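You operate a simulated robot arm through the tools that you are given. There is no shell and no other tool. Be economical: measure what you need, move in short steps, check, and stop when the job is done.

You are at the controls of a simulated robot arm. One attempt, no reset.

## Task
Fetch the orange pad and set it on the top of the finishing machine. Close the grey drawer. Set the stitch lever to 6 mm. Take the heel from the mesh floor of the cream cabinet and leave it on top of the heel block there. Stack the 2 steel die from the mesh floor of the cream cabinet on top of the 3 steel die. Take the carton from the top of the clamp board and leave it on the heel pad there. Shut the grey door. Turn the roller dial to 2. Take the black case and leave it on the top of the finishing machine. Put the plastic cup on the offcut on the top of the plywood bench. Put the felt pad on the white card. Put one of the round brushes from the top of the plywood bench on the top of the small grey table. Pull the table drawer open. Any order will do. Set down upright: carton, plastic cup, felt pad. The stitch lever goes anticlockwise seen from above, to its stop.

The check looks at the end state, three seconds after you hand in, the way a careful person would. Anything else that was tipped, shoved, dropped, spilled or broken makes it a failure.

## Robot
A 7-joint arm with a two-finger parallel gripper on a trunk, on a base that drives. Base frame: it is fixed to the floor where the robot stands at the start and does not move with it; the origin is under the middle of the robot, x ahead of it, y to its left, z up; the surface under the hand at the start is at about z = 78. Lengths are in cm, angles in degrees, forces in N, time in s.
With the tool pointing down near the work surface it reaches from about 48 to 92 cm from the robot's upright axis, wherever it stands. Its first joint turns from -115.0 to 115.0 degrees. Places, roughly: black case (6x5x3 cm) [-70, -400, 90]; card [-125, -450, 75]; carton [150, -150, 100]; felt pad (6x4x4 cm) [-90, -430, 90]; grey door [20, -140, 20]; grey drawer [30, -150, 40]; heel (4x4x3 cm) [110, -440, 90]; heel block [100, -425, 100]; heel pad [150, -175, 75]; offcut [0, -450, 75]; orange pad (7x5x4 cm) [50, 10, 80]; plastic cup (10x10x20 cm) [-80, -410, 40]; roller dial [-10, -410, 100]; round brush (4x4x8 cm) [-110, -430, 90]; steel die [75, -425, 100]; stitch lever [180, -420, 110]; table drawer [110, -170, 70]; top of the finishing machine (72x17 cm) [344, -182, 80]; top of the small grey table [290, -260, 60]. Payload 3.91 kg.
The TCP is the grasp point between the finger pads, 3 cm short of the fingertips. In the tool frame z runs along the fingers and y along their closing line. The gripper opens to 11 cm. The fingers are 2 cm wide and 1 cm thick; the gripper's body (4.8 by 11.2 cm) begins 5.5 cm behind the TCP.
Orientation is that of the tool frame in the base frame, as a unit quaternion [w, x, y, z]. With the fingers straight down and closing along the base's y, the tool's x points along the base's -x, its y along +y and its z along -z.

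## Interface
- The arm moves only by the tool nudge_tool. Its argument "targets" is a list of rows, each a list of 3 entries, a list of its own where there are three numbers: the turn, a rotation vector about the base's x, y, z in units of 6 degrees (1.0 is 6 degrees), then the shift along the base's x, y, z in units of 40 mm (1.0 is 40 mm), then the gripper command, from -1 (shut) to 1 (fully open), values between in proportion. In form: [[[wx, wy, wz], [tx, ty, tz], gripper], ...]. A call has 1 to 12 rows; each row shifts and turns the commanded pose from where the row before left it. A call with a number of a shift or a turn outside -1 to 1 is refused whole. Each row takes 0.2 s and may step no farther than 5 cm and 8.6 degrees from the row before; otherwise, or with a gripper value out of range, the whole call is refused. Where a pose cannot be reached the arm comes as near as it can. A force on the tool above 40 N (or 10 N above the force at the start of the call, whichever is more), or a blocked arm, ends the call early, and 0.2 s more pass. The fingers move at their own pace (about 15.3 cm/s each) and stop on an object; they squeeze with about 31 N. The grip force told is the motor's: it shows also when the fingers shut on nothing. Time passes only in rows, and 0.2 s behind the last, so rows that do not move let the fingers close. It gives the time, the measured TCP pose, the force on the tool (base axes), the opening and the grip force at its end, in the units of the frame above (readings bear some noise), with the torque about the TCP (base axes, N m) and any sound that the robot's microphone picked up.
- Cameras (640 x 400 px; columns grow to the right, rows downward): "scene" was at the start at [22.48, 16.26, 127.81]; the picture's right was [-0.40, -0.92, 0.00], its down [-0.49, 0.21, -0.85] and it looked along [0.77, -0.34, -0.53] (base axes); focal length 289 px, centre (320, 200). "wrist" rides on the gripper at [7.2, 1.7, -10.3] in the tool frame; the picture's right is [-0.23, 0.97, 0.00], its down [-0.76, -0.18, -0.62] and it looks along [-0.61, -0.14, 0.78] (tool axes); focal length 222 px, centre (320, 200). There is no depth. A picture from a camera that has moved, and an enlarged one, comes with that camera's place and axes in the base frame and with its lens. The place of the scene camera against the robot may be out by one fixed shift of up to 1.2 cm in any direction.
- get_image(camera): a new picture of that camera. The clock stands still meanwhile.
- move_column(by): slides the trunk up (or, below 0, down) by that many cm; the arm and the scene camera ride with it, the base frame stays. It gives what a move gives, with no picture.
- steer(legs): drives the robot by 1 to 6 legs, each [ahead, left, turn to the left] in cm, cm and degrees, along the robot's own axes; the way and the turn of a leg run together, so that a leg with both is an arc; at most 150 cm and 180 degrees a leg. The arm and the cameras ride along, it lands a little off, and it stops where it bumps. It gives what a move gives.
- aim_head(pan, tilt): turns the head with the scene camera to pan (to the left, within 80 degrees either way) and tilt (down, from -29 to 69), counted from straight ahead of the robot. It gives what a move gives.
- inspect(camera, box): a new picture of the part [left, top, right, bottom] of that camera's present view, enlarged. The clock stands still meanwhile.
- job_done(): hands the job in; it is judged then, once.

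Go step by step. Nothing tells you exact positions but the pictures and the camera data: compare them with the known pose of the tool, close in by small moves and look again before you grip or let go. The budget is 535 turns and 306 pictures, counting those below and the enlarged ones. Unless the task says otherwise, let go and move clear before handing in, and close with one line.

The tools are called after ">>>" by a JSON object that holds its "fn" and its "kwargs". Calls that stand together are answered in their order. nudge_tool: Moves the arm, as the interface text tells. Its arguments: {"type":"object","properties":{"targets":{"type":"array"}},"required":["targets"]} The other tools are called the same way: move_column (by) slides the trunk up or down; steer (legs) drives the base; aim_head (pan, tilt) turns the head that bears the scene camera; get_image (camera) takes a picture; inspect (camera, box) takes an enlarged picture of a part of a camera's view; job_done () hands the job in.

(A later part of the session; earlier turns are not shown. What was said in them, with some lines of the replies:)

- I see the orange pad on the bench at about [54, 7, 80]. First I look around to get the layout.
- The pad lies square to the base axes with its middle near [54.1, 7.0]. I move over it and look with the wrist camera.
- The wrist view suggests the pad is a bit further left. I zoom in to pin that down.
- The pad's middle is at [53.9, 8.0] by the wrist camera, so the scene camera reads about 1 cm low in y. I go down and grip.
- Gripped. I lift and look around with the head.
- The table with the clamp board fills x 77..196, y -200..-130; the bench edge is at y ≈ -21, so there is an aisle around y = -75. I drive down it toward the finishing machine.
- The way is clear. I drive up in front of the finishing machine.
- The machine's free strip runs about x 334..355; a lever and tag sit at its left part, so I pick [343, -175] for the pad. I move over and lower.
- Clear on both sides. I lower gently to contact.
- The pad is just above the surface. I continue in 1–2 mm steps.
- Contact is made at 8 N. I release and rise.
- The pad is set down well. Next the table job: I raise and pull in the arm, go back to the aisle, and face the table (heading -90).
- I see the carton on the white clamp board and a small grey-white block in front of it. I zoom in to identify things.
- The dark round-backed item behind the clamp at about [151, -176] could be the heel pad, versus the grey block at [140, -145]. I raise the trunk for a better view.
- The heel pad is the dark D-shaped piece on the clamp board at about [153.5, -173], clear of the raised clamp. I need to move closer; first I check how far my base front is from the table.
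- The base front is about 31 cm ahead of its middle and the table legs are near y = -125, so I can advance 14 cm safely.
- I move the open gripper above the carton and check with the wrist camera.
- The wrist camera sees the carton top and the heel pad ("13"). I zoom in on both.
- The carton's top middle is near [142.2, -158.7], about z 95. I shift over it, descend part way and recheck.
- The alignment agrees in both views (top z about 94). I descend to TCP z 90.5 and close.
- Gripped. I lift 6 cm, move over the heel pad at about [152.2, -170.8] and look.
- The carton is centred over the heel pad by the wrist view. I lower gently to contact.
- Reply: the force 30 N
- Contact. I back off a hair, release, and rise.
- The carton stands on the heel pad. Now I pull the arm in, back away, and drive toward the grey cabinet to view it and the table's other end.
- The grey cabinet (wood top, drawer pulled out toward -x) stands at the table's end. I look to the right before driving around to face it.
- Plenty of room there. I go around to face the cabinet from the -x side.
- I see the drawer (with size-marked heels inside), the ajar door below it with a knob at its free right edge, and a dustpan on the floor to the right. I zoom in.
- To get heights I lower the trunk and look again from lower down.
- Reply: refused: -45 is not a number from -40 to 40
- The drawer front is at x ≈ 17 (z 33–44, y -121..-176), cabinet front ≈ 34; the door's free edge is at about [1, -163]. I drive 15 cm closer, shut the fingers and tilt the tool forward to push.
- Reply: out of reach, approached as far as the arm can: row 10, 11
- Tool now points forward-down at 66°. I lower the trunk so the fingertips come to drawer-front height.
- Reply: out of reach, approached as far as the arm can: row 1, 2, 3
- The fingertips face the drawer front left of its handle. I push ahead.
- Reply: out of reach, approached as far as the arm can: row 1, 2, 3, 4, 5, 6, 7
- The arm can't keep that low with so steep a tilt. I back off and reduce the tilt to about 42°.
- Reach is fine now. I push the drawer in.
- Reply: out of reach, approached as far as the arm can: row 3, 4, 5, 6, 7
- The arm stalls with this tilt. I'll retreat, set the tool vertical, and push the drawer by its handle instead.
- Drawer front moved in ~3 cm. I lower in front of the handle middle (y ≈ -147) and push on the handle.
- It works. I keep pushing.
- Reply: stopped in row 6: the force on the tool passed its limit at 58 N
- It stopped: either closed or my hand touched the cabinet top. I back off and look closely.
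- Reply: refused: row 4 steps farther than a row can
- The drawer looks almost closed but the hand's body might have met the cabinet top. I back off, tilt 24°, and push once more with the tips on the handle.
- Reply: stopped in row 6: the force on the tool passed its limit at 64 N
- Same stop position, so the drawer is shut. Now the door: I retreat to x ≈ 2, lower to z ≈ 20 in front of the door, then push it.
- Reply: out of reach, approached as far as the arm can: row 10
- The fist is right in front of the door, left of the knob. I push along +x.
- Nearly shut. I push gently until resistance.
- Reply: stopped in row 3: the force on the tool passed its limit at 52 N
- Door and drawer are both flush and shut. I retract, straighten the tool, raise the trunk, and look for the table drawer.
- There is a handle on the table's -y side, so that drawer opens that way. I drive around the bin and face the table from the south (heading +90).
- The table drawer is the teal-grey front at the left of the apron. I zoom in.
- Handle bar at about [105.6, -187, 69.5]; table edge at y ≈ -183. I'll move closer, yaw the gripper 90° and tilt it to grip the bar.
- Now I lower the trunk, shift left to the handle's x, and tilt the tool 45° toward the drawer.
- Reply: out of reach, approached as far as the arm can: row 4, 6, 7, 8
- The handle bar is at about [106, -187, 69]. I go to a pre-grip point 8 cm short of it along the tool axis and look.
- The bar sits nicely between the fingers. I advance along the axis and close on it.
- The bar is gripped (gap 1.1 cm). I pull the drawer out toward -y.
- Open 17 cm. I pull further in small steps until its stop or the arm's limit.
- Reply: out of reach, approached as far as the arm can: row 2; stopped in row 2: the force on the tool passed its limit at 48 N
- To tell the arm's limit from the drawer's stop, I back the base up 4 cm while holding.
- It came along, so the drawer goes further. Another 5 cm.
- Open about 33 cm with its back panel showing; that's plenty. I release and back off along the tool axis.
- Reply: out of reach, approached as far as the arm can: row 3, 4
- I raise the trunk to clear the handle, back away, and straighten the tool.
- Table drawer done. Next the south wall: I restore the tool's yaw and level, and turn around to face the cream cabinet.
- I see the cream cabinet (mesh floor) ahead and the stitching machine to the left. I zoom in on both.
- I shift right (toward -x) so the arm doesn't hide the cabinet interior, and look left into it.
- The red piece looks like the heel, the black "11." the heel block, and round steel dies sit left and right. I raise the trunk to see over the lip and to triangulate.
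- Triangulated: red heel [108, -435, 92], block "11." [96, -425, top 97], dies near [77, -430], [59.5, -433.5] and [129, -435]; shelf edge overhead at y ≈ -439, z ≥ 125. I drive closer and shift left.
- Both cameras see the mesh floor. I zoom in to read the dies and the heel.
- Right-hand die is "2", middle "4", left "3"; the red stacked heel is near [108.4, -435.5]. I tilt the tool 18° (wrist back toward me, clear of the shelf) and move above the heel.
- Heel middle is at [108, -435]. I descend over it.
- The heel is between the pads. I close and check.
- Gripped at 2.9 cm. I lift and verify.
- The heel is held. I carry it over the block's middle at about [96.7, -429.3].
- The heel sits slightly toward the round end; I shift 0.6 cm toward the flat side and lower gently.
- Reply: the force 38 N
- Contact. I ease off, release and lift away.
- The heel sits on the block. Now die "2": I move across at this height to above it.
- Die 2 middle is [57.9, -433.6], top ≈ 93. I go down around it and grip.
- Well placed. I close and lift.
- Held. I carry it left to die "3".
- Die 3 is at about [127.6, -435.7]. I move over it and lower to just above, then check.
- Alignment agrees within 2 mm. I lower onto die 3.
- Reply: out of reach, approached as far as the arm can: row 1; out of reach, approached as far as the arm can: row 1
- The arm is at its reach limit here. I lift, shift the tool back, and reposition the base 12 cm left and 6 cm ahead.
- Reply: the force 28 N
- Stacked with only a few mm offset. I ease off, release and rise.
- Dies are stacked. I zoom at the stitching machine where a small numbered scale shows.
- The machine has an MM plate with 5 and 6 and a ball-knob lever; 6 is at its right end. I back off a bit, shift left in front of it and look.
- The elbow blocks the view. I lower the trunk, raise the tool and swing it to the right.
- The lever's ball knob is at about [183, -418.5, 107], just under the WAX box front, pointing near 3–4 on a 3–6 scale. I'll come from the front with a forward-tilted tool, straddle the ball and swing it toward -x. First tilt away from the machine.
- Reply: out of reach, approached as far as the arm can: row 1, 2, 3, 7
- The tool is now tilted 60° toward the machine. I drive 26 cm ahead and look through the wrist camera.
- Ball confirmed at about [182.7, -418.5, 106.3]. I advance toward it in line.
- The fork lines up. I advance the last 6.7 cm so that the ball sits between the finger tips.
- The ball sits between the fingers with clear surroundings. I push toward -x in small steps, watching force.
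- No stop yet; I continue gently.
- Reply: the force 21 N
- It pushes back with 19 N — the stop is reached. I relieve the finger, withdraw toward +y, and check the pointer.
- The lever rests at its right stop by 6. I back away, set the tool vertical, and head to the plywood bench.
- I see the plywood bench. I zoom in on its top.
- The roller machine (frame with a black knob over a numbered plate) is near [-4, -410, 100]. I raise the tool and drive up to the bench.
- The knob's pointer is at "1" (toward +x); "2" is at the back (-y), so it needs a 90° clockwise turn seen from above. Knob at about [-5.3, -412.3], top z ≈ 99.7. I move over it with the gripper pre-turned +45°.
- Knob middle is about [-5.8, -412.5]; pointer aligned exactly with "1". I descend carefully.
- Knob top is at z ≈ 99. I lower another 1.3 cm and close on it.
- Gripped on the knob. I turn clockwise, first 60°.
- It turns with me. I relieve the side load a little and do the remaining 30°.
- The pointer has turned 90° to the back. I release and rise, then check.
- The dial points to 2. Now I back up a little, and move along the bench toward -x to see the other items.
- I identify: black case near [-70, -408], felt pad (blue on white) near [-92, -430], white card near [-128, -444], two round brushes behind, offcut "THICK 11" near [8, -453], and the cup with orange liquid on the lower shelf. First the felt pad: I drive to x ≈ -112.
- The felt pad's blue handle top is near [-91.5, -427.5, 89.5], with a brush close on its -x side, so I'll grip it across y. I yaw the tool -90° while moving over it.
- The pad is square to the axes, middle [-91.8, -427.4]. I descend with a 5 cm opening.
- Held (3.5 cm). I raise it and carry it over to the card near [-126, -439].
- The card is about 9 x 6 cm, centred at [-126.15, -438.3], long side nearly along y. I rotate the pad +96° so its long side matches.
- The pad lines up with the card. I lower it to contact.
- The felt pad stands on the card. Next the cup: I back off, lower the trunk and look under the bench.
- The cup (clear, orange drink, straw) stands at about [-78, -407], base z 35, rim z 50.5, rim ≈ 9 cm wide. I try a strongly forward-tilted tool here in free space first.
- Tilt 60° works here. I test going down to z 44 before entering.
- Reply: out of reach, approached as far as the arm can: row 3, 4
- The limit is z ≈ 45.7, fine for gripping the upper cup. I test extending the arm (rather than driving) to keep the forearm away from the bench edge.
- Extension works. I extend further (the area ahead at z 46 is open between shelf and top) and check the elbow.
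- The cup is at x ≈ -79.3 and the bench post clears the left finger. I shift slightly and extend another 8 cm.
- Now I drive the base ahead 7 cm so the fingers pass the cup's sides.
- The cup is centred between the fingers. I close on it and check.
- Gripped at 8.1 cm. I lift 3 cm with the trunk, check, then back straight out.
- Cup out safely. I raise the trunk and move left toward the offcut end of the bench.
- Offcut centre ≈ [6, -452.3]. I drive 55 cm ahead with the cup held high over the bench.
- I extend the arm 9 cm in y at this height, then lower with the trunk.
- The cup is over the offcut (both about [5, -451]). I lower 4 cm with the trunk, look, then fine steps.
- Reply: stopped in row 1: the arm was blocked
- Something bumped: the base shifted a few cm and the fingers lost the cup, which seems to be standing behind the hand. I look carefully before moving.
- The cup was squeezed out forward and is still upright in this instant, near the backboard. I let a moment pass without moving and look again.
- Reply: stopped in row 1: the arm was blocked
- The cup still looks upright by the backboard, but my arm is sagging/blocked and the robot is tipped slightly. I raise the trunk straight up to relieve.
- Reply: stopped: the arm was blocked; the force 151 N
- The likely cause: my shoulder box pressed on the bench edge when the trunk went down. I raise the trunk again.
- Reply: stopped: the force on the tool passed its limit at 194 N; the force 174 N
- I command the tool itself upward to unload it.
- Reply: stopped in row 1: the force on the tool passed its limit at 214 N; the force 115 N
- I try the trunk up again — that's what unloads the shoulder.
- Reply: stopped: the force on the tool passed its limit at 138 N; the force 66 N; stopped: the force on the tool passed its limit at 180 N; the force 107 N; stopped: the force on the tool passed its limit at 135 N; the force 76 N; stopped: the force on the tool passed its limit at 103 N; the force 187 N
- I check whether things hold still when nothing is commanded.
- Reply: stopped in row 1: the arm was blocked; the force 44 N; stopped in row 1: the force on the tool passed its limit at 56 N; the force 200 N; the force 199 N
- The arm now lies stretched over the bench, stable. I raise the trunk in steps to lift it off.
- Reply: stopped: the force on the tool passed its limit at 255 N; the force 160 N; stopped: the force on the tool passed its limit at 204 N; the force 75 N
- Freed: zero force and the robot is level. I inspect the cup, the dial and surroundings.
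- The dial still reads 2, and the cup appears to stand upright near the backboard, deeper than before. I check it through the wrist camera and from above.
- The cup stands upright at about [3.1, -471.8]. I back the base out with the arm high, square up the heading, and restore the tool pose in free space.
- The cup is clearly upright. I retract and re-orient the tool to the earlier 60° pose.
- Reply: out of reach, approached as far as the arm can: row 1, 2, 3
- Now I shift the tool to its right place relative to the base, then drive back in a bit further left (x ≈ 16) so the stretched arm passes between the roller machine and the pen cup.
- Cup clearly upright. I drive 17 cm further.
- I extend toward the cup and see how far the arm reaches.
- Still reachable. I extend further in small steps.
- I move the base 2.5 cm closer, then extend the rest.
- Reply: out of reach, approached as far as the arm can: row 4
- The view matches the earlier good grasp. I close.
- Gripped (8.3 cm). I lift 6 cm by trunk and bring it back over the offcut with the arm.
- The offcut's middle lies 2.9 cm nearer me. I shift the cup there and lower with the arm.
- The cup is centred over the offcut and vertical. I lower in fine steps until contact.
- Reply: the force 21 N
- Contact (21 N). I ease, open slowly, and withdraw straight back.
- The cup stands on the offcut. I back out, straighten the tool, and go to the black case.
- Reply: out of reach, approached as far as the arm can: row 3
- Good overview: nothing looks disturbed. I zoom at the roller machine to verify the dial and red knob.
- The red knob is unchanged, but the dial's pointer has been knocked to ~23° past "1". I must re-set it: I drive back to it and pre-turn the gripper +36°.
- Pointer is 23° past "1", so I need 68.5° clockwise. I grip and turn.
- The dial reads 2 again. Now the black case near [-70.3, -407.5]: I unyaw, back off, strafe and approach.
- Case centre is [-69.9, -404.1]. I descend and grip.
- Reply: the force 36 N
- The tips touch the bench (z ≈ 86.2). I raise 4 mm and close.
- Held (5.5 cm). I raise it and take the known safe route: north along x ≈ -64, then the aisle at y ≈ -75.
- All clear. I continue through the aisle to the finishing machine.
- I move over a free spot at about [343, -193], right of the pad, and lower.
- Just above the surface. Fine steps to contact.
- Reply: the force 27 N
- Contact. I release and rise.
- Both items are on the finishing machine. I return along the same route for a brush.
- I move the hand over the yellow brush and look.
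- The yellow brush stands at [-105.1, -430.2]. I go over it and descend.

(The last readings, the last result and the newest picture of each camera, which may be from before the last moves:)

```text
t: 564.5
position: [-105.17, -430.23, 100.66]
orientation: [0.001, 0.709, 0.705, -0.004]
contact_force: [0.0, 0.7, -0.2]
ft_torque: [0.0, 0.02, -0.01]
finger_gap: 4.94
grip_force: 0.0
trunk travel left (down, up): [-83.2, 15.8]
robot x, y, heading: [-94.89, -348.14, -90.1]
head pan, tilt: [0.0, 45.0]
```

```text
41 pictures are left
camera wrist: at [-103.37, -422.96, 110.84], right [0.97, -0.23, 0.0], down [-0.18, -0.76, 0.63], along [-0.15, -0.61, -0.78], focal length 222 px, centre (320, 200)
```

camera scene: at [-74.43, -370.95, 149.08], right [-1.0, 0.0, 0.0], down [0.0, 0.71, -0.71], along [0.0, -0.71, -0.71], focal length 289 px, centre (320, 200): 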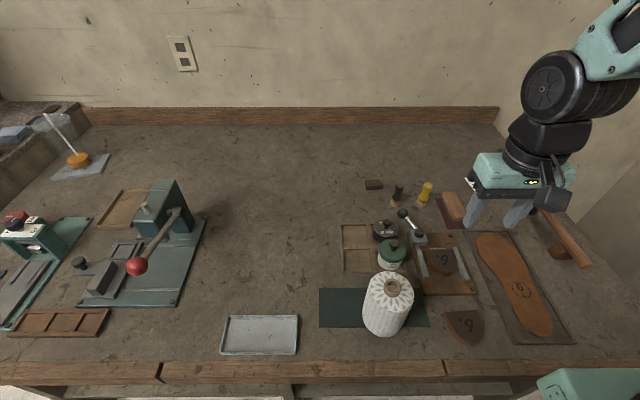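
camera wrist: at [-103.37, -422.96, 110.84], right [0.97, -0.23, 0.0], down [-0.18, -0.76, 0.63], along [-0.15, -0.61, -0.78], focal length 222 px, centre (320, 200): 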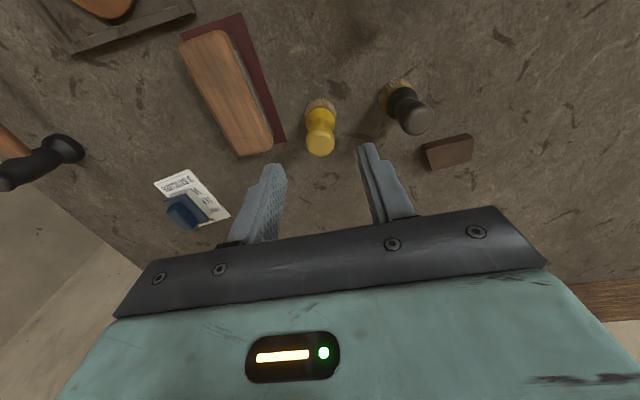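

>>> {"fn": "nudge_tool", "kwargs": {"targets": [[[0, 0, 0], [0, -0.03, -0.8], -0.1], [[0, 0, 0], [0, 0, -0.8], -0.1], [[0, 0, 0], [0, 0, -0.55], -0.1], [[0, 0, 0], [0, 0, 0], -1], [[0, 0, 0], [0, 0, 0], -1], [[0, 0, 0], [0, 0, 0], -1], [[0, 0, 0], [0, 0, 0.4], -1], [[0, 0, 0], [0, 0, 0.9], -1], [[0, 0, 0], [0, 0, 0.9], -1], [[0, 0, 0], [0, 0, 0], -1]]}}

>>> {"fn": "get_image", "kwargs": {"camera": "wrist"}}

```text
t: 566.7
position: [-105.25, -430.32, 100.87]
orientation: [0.001, 0.709, 0.705, -0.004]
contact_force: [-0.2, -0.7, -0.1]
ft_torque: [0.02, -0.02, 0.03]
finger_gap: 2.41
grip_force: 30.0
trunk travel left (down, up): [-83.2, 15.8]
robot x, y, heading: [-94.67, -347.73, -90.3]
head pan, tilt: [0.0, 45.0]
```

```text
40 pictures are left
camera wrist: at [-103.37, -423.04, 111.11], right [0.97, -0.23, 0.0], down [-0.18, -0.76, 0.63], along [-0.15, -0.61, -0.78], focal length 222 px, centre (320, 200)
```

wrist: 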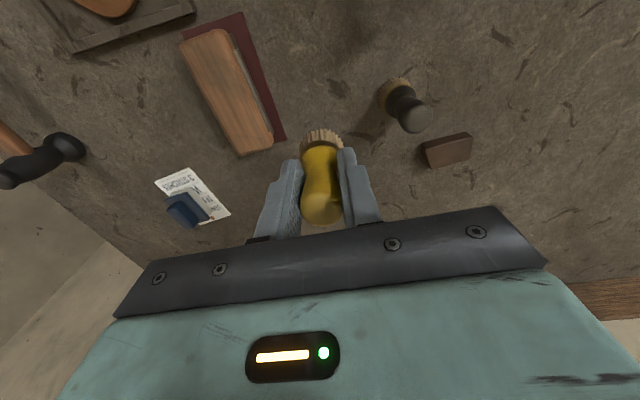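

The brush is held. I raise it and travel the same way back to the small grey table.

>>> {"fn": "nudge_tool", "kwargs": {"targets": [[[0, 0, 0], [0, 0.3, 0.9], -1], [[0, 0, 0], [0.1, 0.6, 0.7], -1], [[0, 0, 0], [0.1, 0.9, 0.4], -1], [[0, 0, 0], [0.1, 1, 0.4], -1], [[0, 0, 0], [0.1, 1, 0.4], -1], [[0, 0, 0], [0.1, 1, 0.2], -1], [[0, 0, 0], [0.1, 1, 0], -1], [[0, 0, 0], [0.1, 1, 0], -1]]}}

>>> {"fn": "steer", "kwargs": {"legs": [[-20, 0, 0], [0, 31, 0], [-150, 0, 0], [-100, 0, 0], [0, 0, 90]]}}

```text
t: 568.5
position: [-102.44, -403.18, 112.77]
orientation: [0.001, 0.709, 0.705, -0.004]
contact_force: [-0.6, -0.4, -0.5]
ft_torque: [0.04, 0.0, 0.04]
finger_gap: 2.36
grip_force: 30.6
trunk travel left (down, up): [-83.2, 15.8]
robot x, y, heading: [-94.97, -347.68, -90.2]
head pan, tilt: [0.0, 45.0]
```

```text
t: 587.5
position: [-10.59, -83.72, 112.76]
orientation: [0.005, -0.007, 1.0, -0.003]
contact_force: [-0.7, -0.4, -0.6]
ft_torque: [0.0, 0.0, -0.02]
finger_gap: 2.28
grip_force: 31.2
trunk travel left (down, up): [-83.2, 15.8]
robot x, y, heading: [-66.07, -77.64, 1.3]
head pan, tilt: [0.0, 45.0]
```

>>> {"fn": "steer", "kwargs": {"legs": [[0, 0, -1.1], [150, 0, 0], [150, 0, 0], [11, 0, 0], [0, -92, 0], [36, 0, 0]]}}

>>> {"fn": "steer", "kwargs": {"legs": [[0, 0, -90]]}}

>>> {"fn": "aim_head", "kwargs": {"pan": 0, "tilt": 45}}

>>> {"fn": "get_image", "kwargs": {"camera": "scene"}}

```text
t: 609.4
position: [334.79, -180.47, 112.83]
orientation: [0.004, 0.012, 1.0, -0.003]
contact_force: [0.5, -1.2, 0.2]
ft_torque: [-0.01, 0.01, 0.02]
finger_gap: 2.25
grip_force: 30.8
trunk travel left (down, up): [-83.2, 15.8]
robot x, y, heading: [279.7, -171.78, -0.9]
head pan, tilt: [0.0, 45.0]
```

```text
t: 613.6
position: [270.92, -227.15, 112.9]
orientation: [0.001, 0.718, 0.696, -0.005]
contact_force: [0.0, 0.0, -0.3]
ft_torque: [-0.02, 0.01, -0.01]
finger_gap: 2.26
grip_force: 31.3
trunk travel left (down, up): [-83.2, 15.8]
robot x, y, heading: [279.97, -172.19, -91.7]
head pan, tilt: [0.0, 45.0]
```

```text
t: 614.2
position: [271.06, -227.15, 112.87]
orientation: [0.0, 0.718, 0.696, -0.005]
contact_force: [-1.0, -0.8, -0.8]
ft_torque: [-0.01, -0.01, 0.02]
finger_gap: 2.24
grip_force: 30.8
trunk travel left (down, up): [-83.2, 15.8]
robot x, y, heading: [279.84, -171.85, -91.4]
head pan, tilt: [0.0, 45.0]
```

```text
39 pictures are left
camera scene: at [299.72, -195.58, 149.08], right [-1.0, 0.03, 0.0], down [0.02, 0.71, -0.71], along [-0.02, -0.71, -0.71], focal length 289 px, centre (320, 200)
```

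scene: 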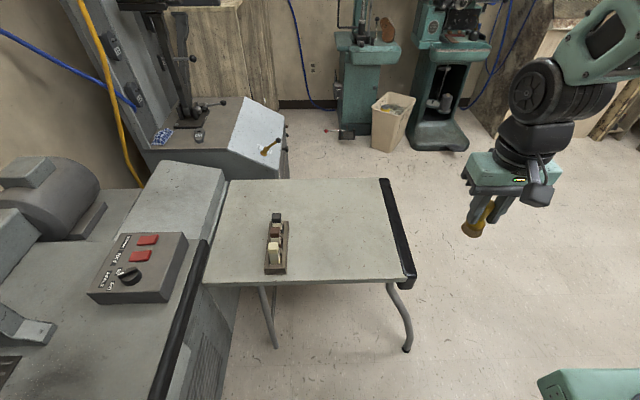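

The brush may have turned in the grip; I zoom in on it and the table.

>>> {"fn": "inspect", "kwargs": {"camera": "scene", "box": [430, 140, 590, 250]}}

>>> {"fn": "get_image", "kwargs": {"camera": "wrist"}}

```text
3.64 times, centred on (510, 195) of scene
camera zoom: at [299.72, -195.58, 149.08], right [-1.0, 0.03, 0.0], down [0.02, 0.71, -0.71], along [-0.02, -0.71, -0.71], focal length 1051 px, centre (-371, 218)
```

zoom: 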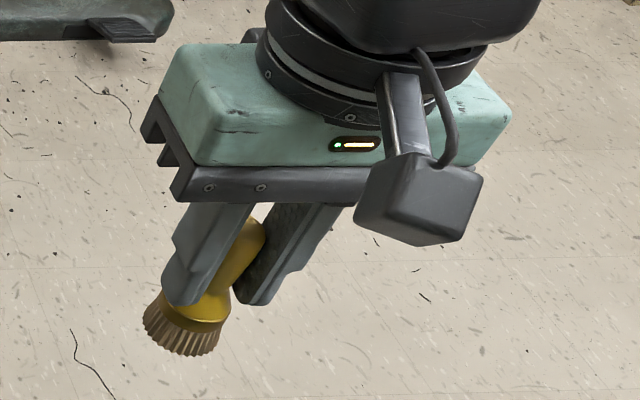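

```text
37 pictures are left
camera wrist: at [272.91, -219.88, 123.04], right [0.97, -0.26, 0.0], down [-0.2, -0.75, 0.63], along [-0.17, -0.61, -0.78], focal length 222 px, centre (320, 200)
```

wrist: 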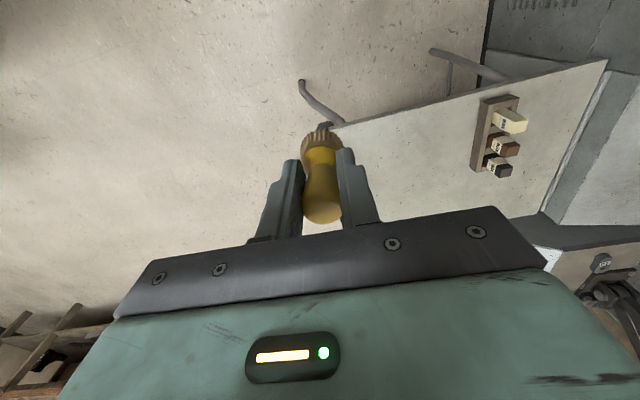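

The brush is held upright. Table top spans about x 267–338, y -299..-244 with a bottle box near [314, -261]; I choose the free spot [290, -265]. I move 15 cm closer, shift the tool and lower the trunk.

>>> {"fn": "steer", "kwargs": {"legs": [[15, 0, 1.4]]}}

>>> {"fn": "nudge_tool", "kwargs": {"targets": [[[0, 0, 0], [0.65, -0.75, 0], -1], [[0, 0, 0], [0.65, -0.75, 0], -1], [[0, 0, 0], [0.65, -0.75, 0], -1], [[0, 0, 0], [0.65, -0.75, 0], -1], [[0, 0, 0], [0.65, -0.75, 0], -1], [[0, 0, 0], [0.65, -0.75, 0], -1], [[0, 0, 0], [0.65, -0.75, 0], -1], [[0, 0, 0], [0, 0, 0], -1]]}}

>>> {"fn": "move_column", "kwargs": {"by": -33}}

>>> {"fn": "get_image", "kwargs": {"camera": "scene"}}

>>> {"fn": "get_image", "kwargs": {"camera": "wrist"}}

```text
t: 615.6
position: [271.98, -242.28, 112.86]
orientation: [0.001, 0.71, 0.704, -0.005]
contact_force: [-0.2, 0.5, -1.5]
ft_torque: [0.02, 0.0, -0.02]
finger_gap: 2.26
grip_force: 31.1
trunk travel left (down, up): [-83.2, 15.8]
robot x, y, heading: [279.44, -186.93, -90.3]
head pan, tilt: [0.0, 45.0]
```

```text
t: 617.4
position: [290.25, -263.27, 112.76]
orientation: [0.0, 0.71, 0.704, -0.004]
contact_force: [0.8, -0.1, -0.3]
ft_torque: [-0.03, -0.02, -0.04]
finger_gap: 2.27
grip_force: 30.9
trunk travel left (down, up): [-83.2, 15.8]
robot x, y, heading: [279.66, -187.08, -90.2]
head pan, tilt: [0.0, 45.0]
```

```text
t: 620.6
position: [290.3, -263.17, 79.91]
orientation: [0.0, 0.71, 0.704, -0.004]
contact_force: [0.0, -0.9, -0.1]
ft_torque: [0.0, -0.01, 0.0]
finger_gap: 2.27
grip_force: 31.4
trunk travel left (down, up): [-50.2, 48.8]
robot x, y, heading: [279.57, -187.01, -90.4]
head pan, tilt: [0.0, 45.0]
```

```text
36 pictures are left
camera scene: at [300.03, -210.05, 116.08], right [-1.0, 0.0, 0.0], down [0.0, 0.71, -0.71], along [0.0, -0.71, -0.71], focal length 289 px, centre (320, 200)
```

scene: 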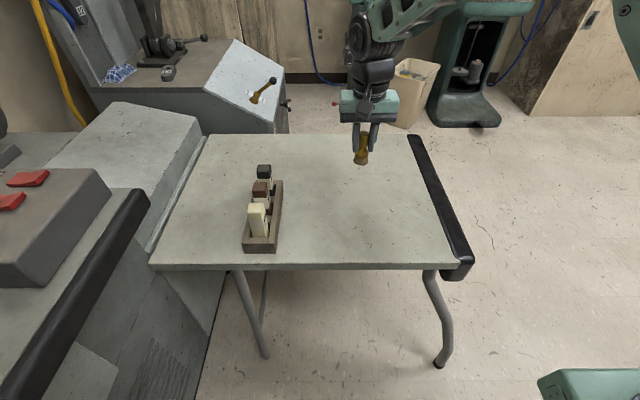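

```text
35 pictures are left
camera wrist: at [291.99, -255.93, 90.03], right [0.97, -0.23, 0.0], down [-0.18, -0.76, 0.63], along [-0.15, -0.61, -0.78], focal length 222 px, centre (320, 200)
```

wrist: 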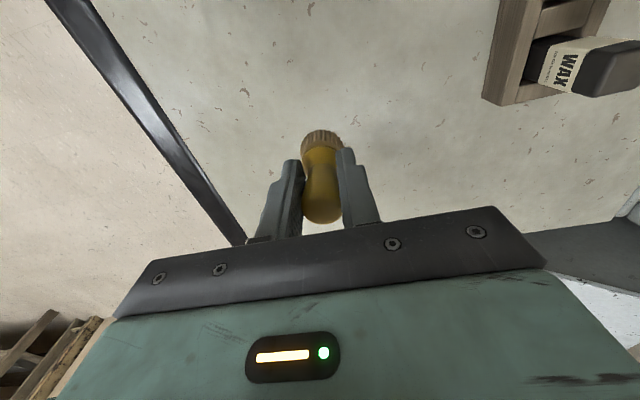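

Good free spot. I lower in steps.

>>> {"fn": "nudge_tool", "kwargs": {"targets": [[[0, 0, 0], [0, 0, -0.6], -1], [[0, 0, 0], [0, 0, -0.6], -1], [[0, 0, 0], [0, 0, -0.4], -1], [[0, 0, 0], [0, 0, 0], -1]]}}

>>> {"fn": "inspect", "kwargs": {"camera": "scene", "box": [290, 90, 450, 230]}}

```text
t: 621.6
position: [290.21, -263.18, 73.47]
orientation: [0.001, 0.71, 0.705, -0.005]
contact_force: [0.6, 0.8, -0.4]
ft_torque: [-0.01, -0.01, 0.03]
finger_gap: 2.26
grip_force: 30.9
trunk travel left (down, up): [-50.2, 48.8]
robot x, y, heading: [279.52, -186.86, -90.3]
head pan, tilt: [0.0, 45.0]
```

```text
2.86 times, centred on (370, 160) of scene
camera zoom: at [300.03, -210.04, 116.08], right [-1.0, 0.0, 0.0], down [0.0, 0.71, -0.71], along [0.0, -0.71, -0.71], focal length 826 px, centre (177, 314)
```

zoom: 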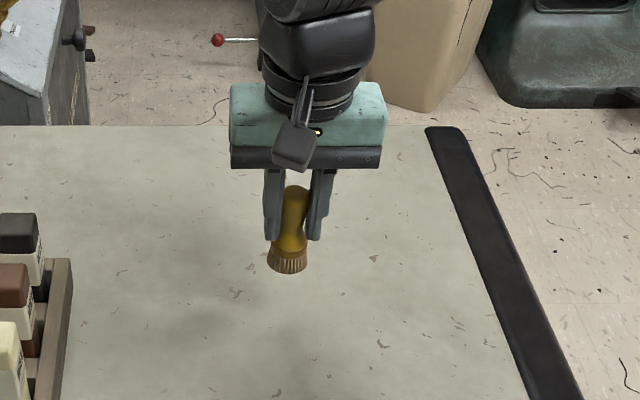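

>>> {"fn": "nudge_tool", "kwargs": {"targets": [[[0, 0, 0], [0, 0, -0.5], -1], [[0, 0, 0], [0, 0, -0.4], -1], [[0, 0, 0], [0, 0, -0.3], -1], [[0, 0, 0], [0, 0, 0], -1]]}}

>>> {"fn": "inspect", "kwargs": {"camera": "scene", "box": [290, 90, 450, 230]}}

```text
t: 622.6
position: [290.13, -263.14, 68.61]
orientation: [0.001, 0.709, 0.705, -0.004]
contact_force: [-0.3, 0.7, 0.1]
ft_torque: [-0.01, -0.02, -0.03]
finger_gap: 2.26
grip_force: 31.0
trunk travel left (down, up): [-50.2, 48.8]
robot x, y, heading: [279.56, -186.88, -90.4]
head pan, tilt: [0.0, 45.0]
```

```text
2.86 times, centred on (370, 160) of scene
camera zoom: at [300.03, -210.04, 116.08], right [-1.0, 0.0, 0.0], down [0.0, 0.71, -0.71], along [0.0, -0.71, -0.71], focal length 826 px, centre (177, 314)
```

zoom: 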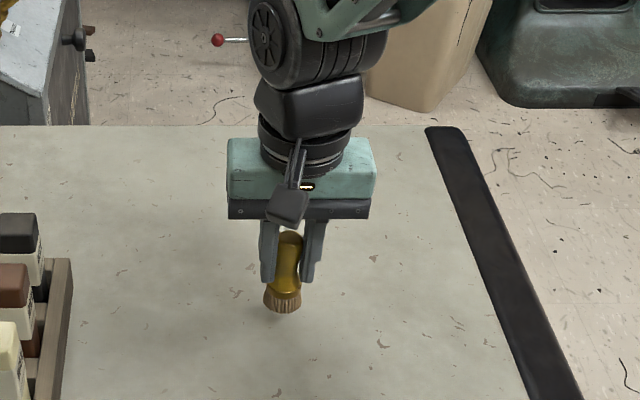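

Close to the surface. Fine steps now.

>>> {"fn": "nudge_tool", "kwargs": {"targets": [[[0, 0, 0], [0, 0, -0.15], -1], [[0, 0, 0], [0, 0, -0.15], -1], [[0, 0, 0], [0, 0, -0.1], -1], [[0, 0, 0], [0, 0, 0], -1]]}}

>>> {"fn": "nudge_tool", "kwargs": {"targets": [[[0, 0, 0], [0, 0, -0.08], -1], [[0, 0, 0], [0, 0, -0.06], -1], [[0, 0, 0], [0, 0, 0], -1]]}}

>>> {"fn": "inspect", "kwargs": {"camera": "scene", "box": [310, 130, 420, 230]}}

```text
t: 623.6
position: [290.19, -263.21, 66.97]
orientation: [0.002, 0.71, 0.705, -0.004]
contact_force: [0.2, 0.1, -1.4]
ft_torque: [0.01, 0.0, 0.0]
finger_gap: 2.28
grip_force: 31.0
trunk travel left (down, up): [-50.2, 48.8]
robot x, y, heading: [279.25, -187.21, -90.0]
head pan, tilt: [0.0, 45.0]
```

```text
t: 624.5
position: [290.21, -263.16, 66.37]
orientation: [0.001, 0.71, 0.704, -0.005]
contact_force: [-0.1, 1.1, -0.5]
ft_torque: [0.03, 0.01, -0.06]
finger_gap: 2.26
grip_force: 31.2
trunk travel left (down, up): [-50.2, 48.8]
robot x, y, heading: [279.4, -186.77, -90.2]
head pan, tilt: [0.0, 45.0]
```

```text
4.00 times, centred on (365, 180) of scene
camera zoom: at [300.03, -210.04, 116.08], right [-1.0, 0.0, 0.0], down [0.0, 0.71, -0.71], along [0.0, -0.71, -0.71], focal length 1156 px, centre (140, 280)
```

zoom: 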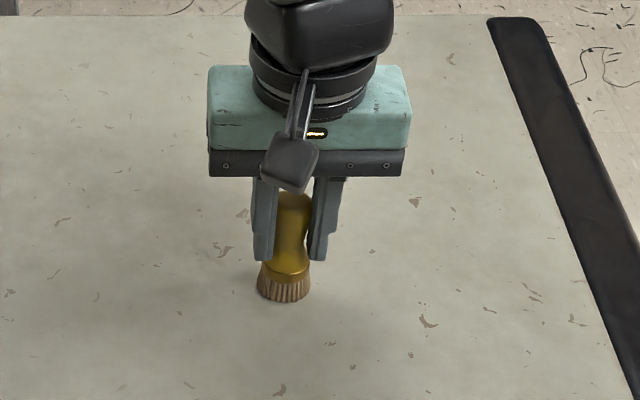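

>>> {"fn": "nudge_tool", "kwargs": {"targets": [[[0, 0, 0], [0, 0, -0.06], -1], [[0, 0, 0], [0, 0, -0.05], -1], [[0, 0, 0], [0, 0, 0], -1]]}}

>>> {"fn": "nudge_tool", "kwargs": {"targets": [[[0, 0, 0], [0, 0, -0.05], -1], [[0, 0, 0], [0, 0, 0], -1]]}}

```text
t: 625.2
position: [290.25, -263.29, 66.3]
orientation: [0.003, 0.71, 0.704, -0.005]
contact_force: [-3.6, 5.0, 32.6]
ft_torque: [0.14, 0.05, -0.09]
finger_gap: 2.29
grip_force: 31.2
trunk travel left (down, up): [-50.2, 48.8]
robot x, y, heading: [279.65, -187.08, -90.2]
head pan, tilt: [0.0, 45.0]
```

```text
t: 625.7
position: [290.22, -263.44, 66.16]
orientation: [0.005, 0.71, 0.704, -0.008]
contact_force: [-1.2, 2.7, 17.1]
ft_torque: [0.07, 0.02, -0.05]
finger_gap: 2.29
grip_force: 30.9
trunk travel left (down, up): [-50.2, 48.8]
robot x, y, heading: [279.81, -187.18, -90.1]
head pan, tilt: [0.0, 45.0]
stopped in row 2: the force on the tool passed its limit at 45 N (the readings are from after the stop); the commanded pose is now the measured one
```

Contact. I release gently and rise.

>>> {"fn": "nudge_tool", "kwargs": {"targets": [[[0, 0, 0], [0, 0, 0.06], -1], [[0, 0, 0], [0, 0, 0], -0.3], [[0, 0, 0], [0, 0, 0], 0], [[0, 0, 0], [0, 0, 0.4], 0], [[0, 0, 0], [0, 0, 0.9], 0], [[0, 0, 0], [0, 0, 0.9], 0], [[0, 0, 0], [0, 0, 0.9], 0], [[0, 0, 0], [0, 0.4, 0.9], 0], [[0, 0, 0], [0, 0.8, 0.5], 0], [[0, 0, 0], [0, 0.9, 0.4], 0], [[0, 0, 0], [0, 0, 0], 0]]}}

>>> {"fn": "get_image", "kwargs": {"camera": "scene"}}

```text
t: 628.1
position: [290.29, -255.09, 85.99]
orientation: [0.003, 0.71, 0.704, -0.007]
contact_force: [-0.9, 0.1, -0.1]
ft_torque: [-0.01, 0.01, -0.02]
finger_gap: 5.51
grip_force: 0.1
trunk travel left (down, up): [-50.2, 48.8]
robot x, y, heading: [279.31, -187.27, -90.2]
head pan, tilt: [0.0, 45.0]
```

```text
31 pictures are left
camera scene: at [300.02, -210.04, 116.08], right [-1.0, 0.0, 0.0], down [0.0, 0.71, -0.71], along [0.0, -0.71, -0.71], focal length 289 px, centre (320, 200)
```

scene: 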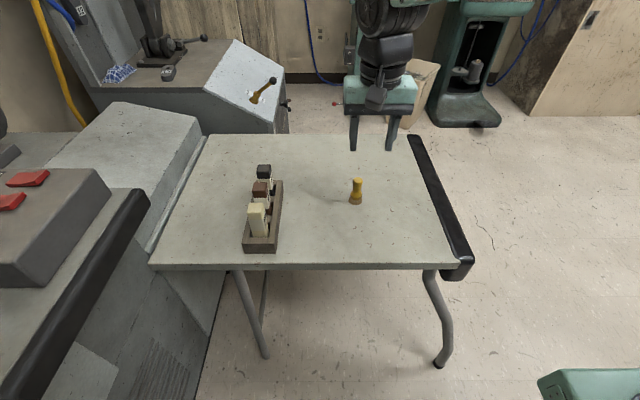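

The brush stands on the small grey table, and the last views show every item where it should be. The arm is clear, so I hand in.

>>> {"fn": "job_done", "kwargs": {}}

```text
The job is handed in.
```

I finished all thirteen jobs and handed in, with the gripper empty and clear. Two needed a second go after my arm dropped onto the plywood bench. The plastic cup slipped out of the gripper, landed upright, and I picked it up and set it on the offcut. The roller dial got knocked, so I turned it back to 2; I saw nothing else moved.
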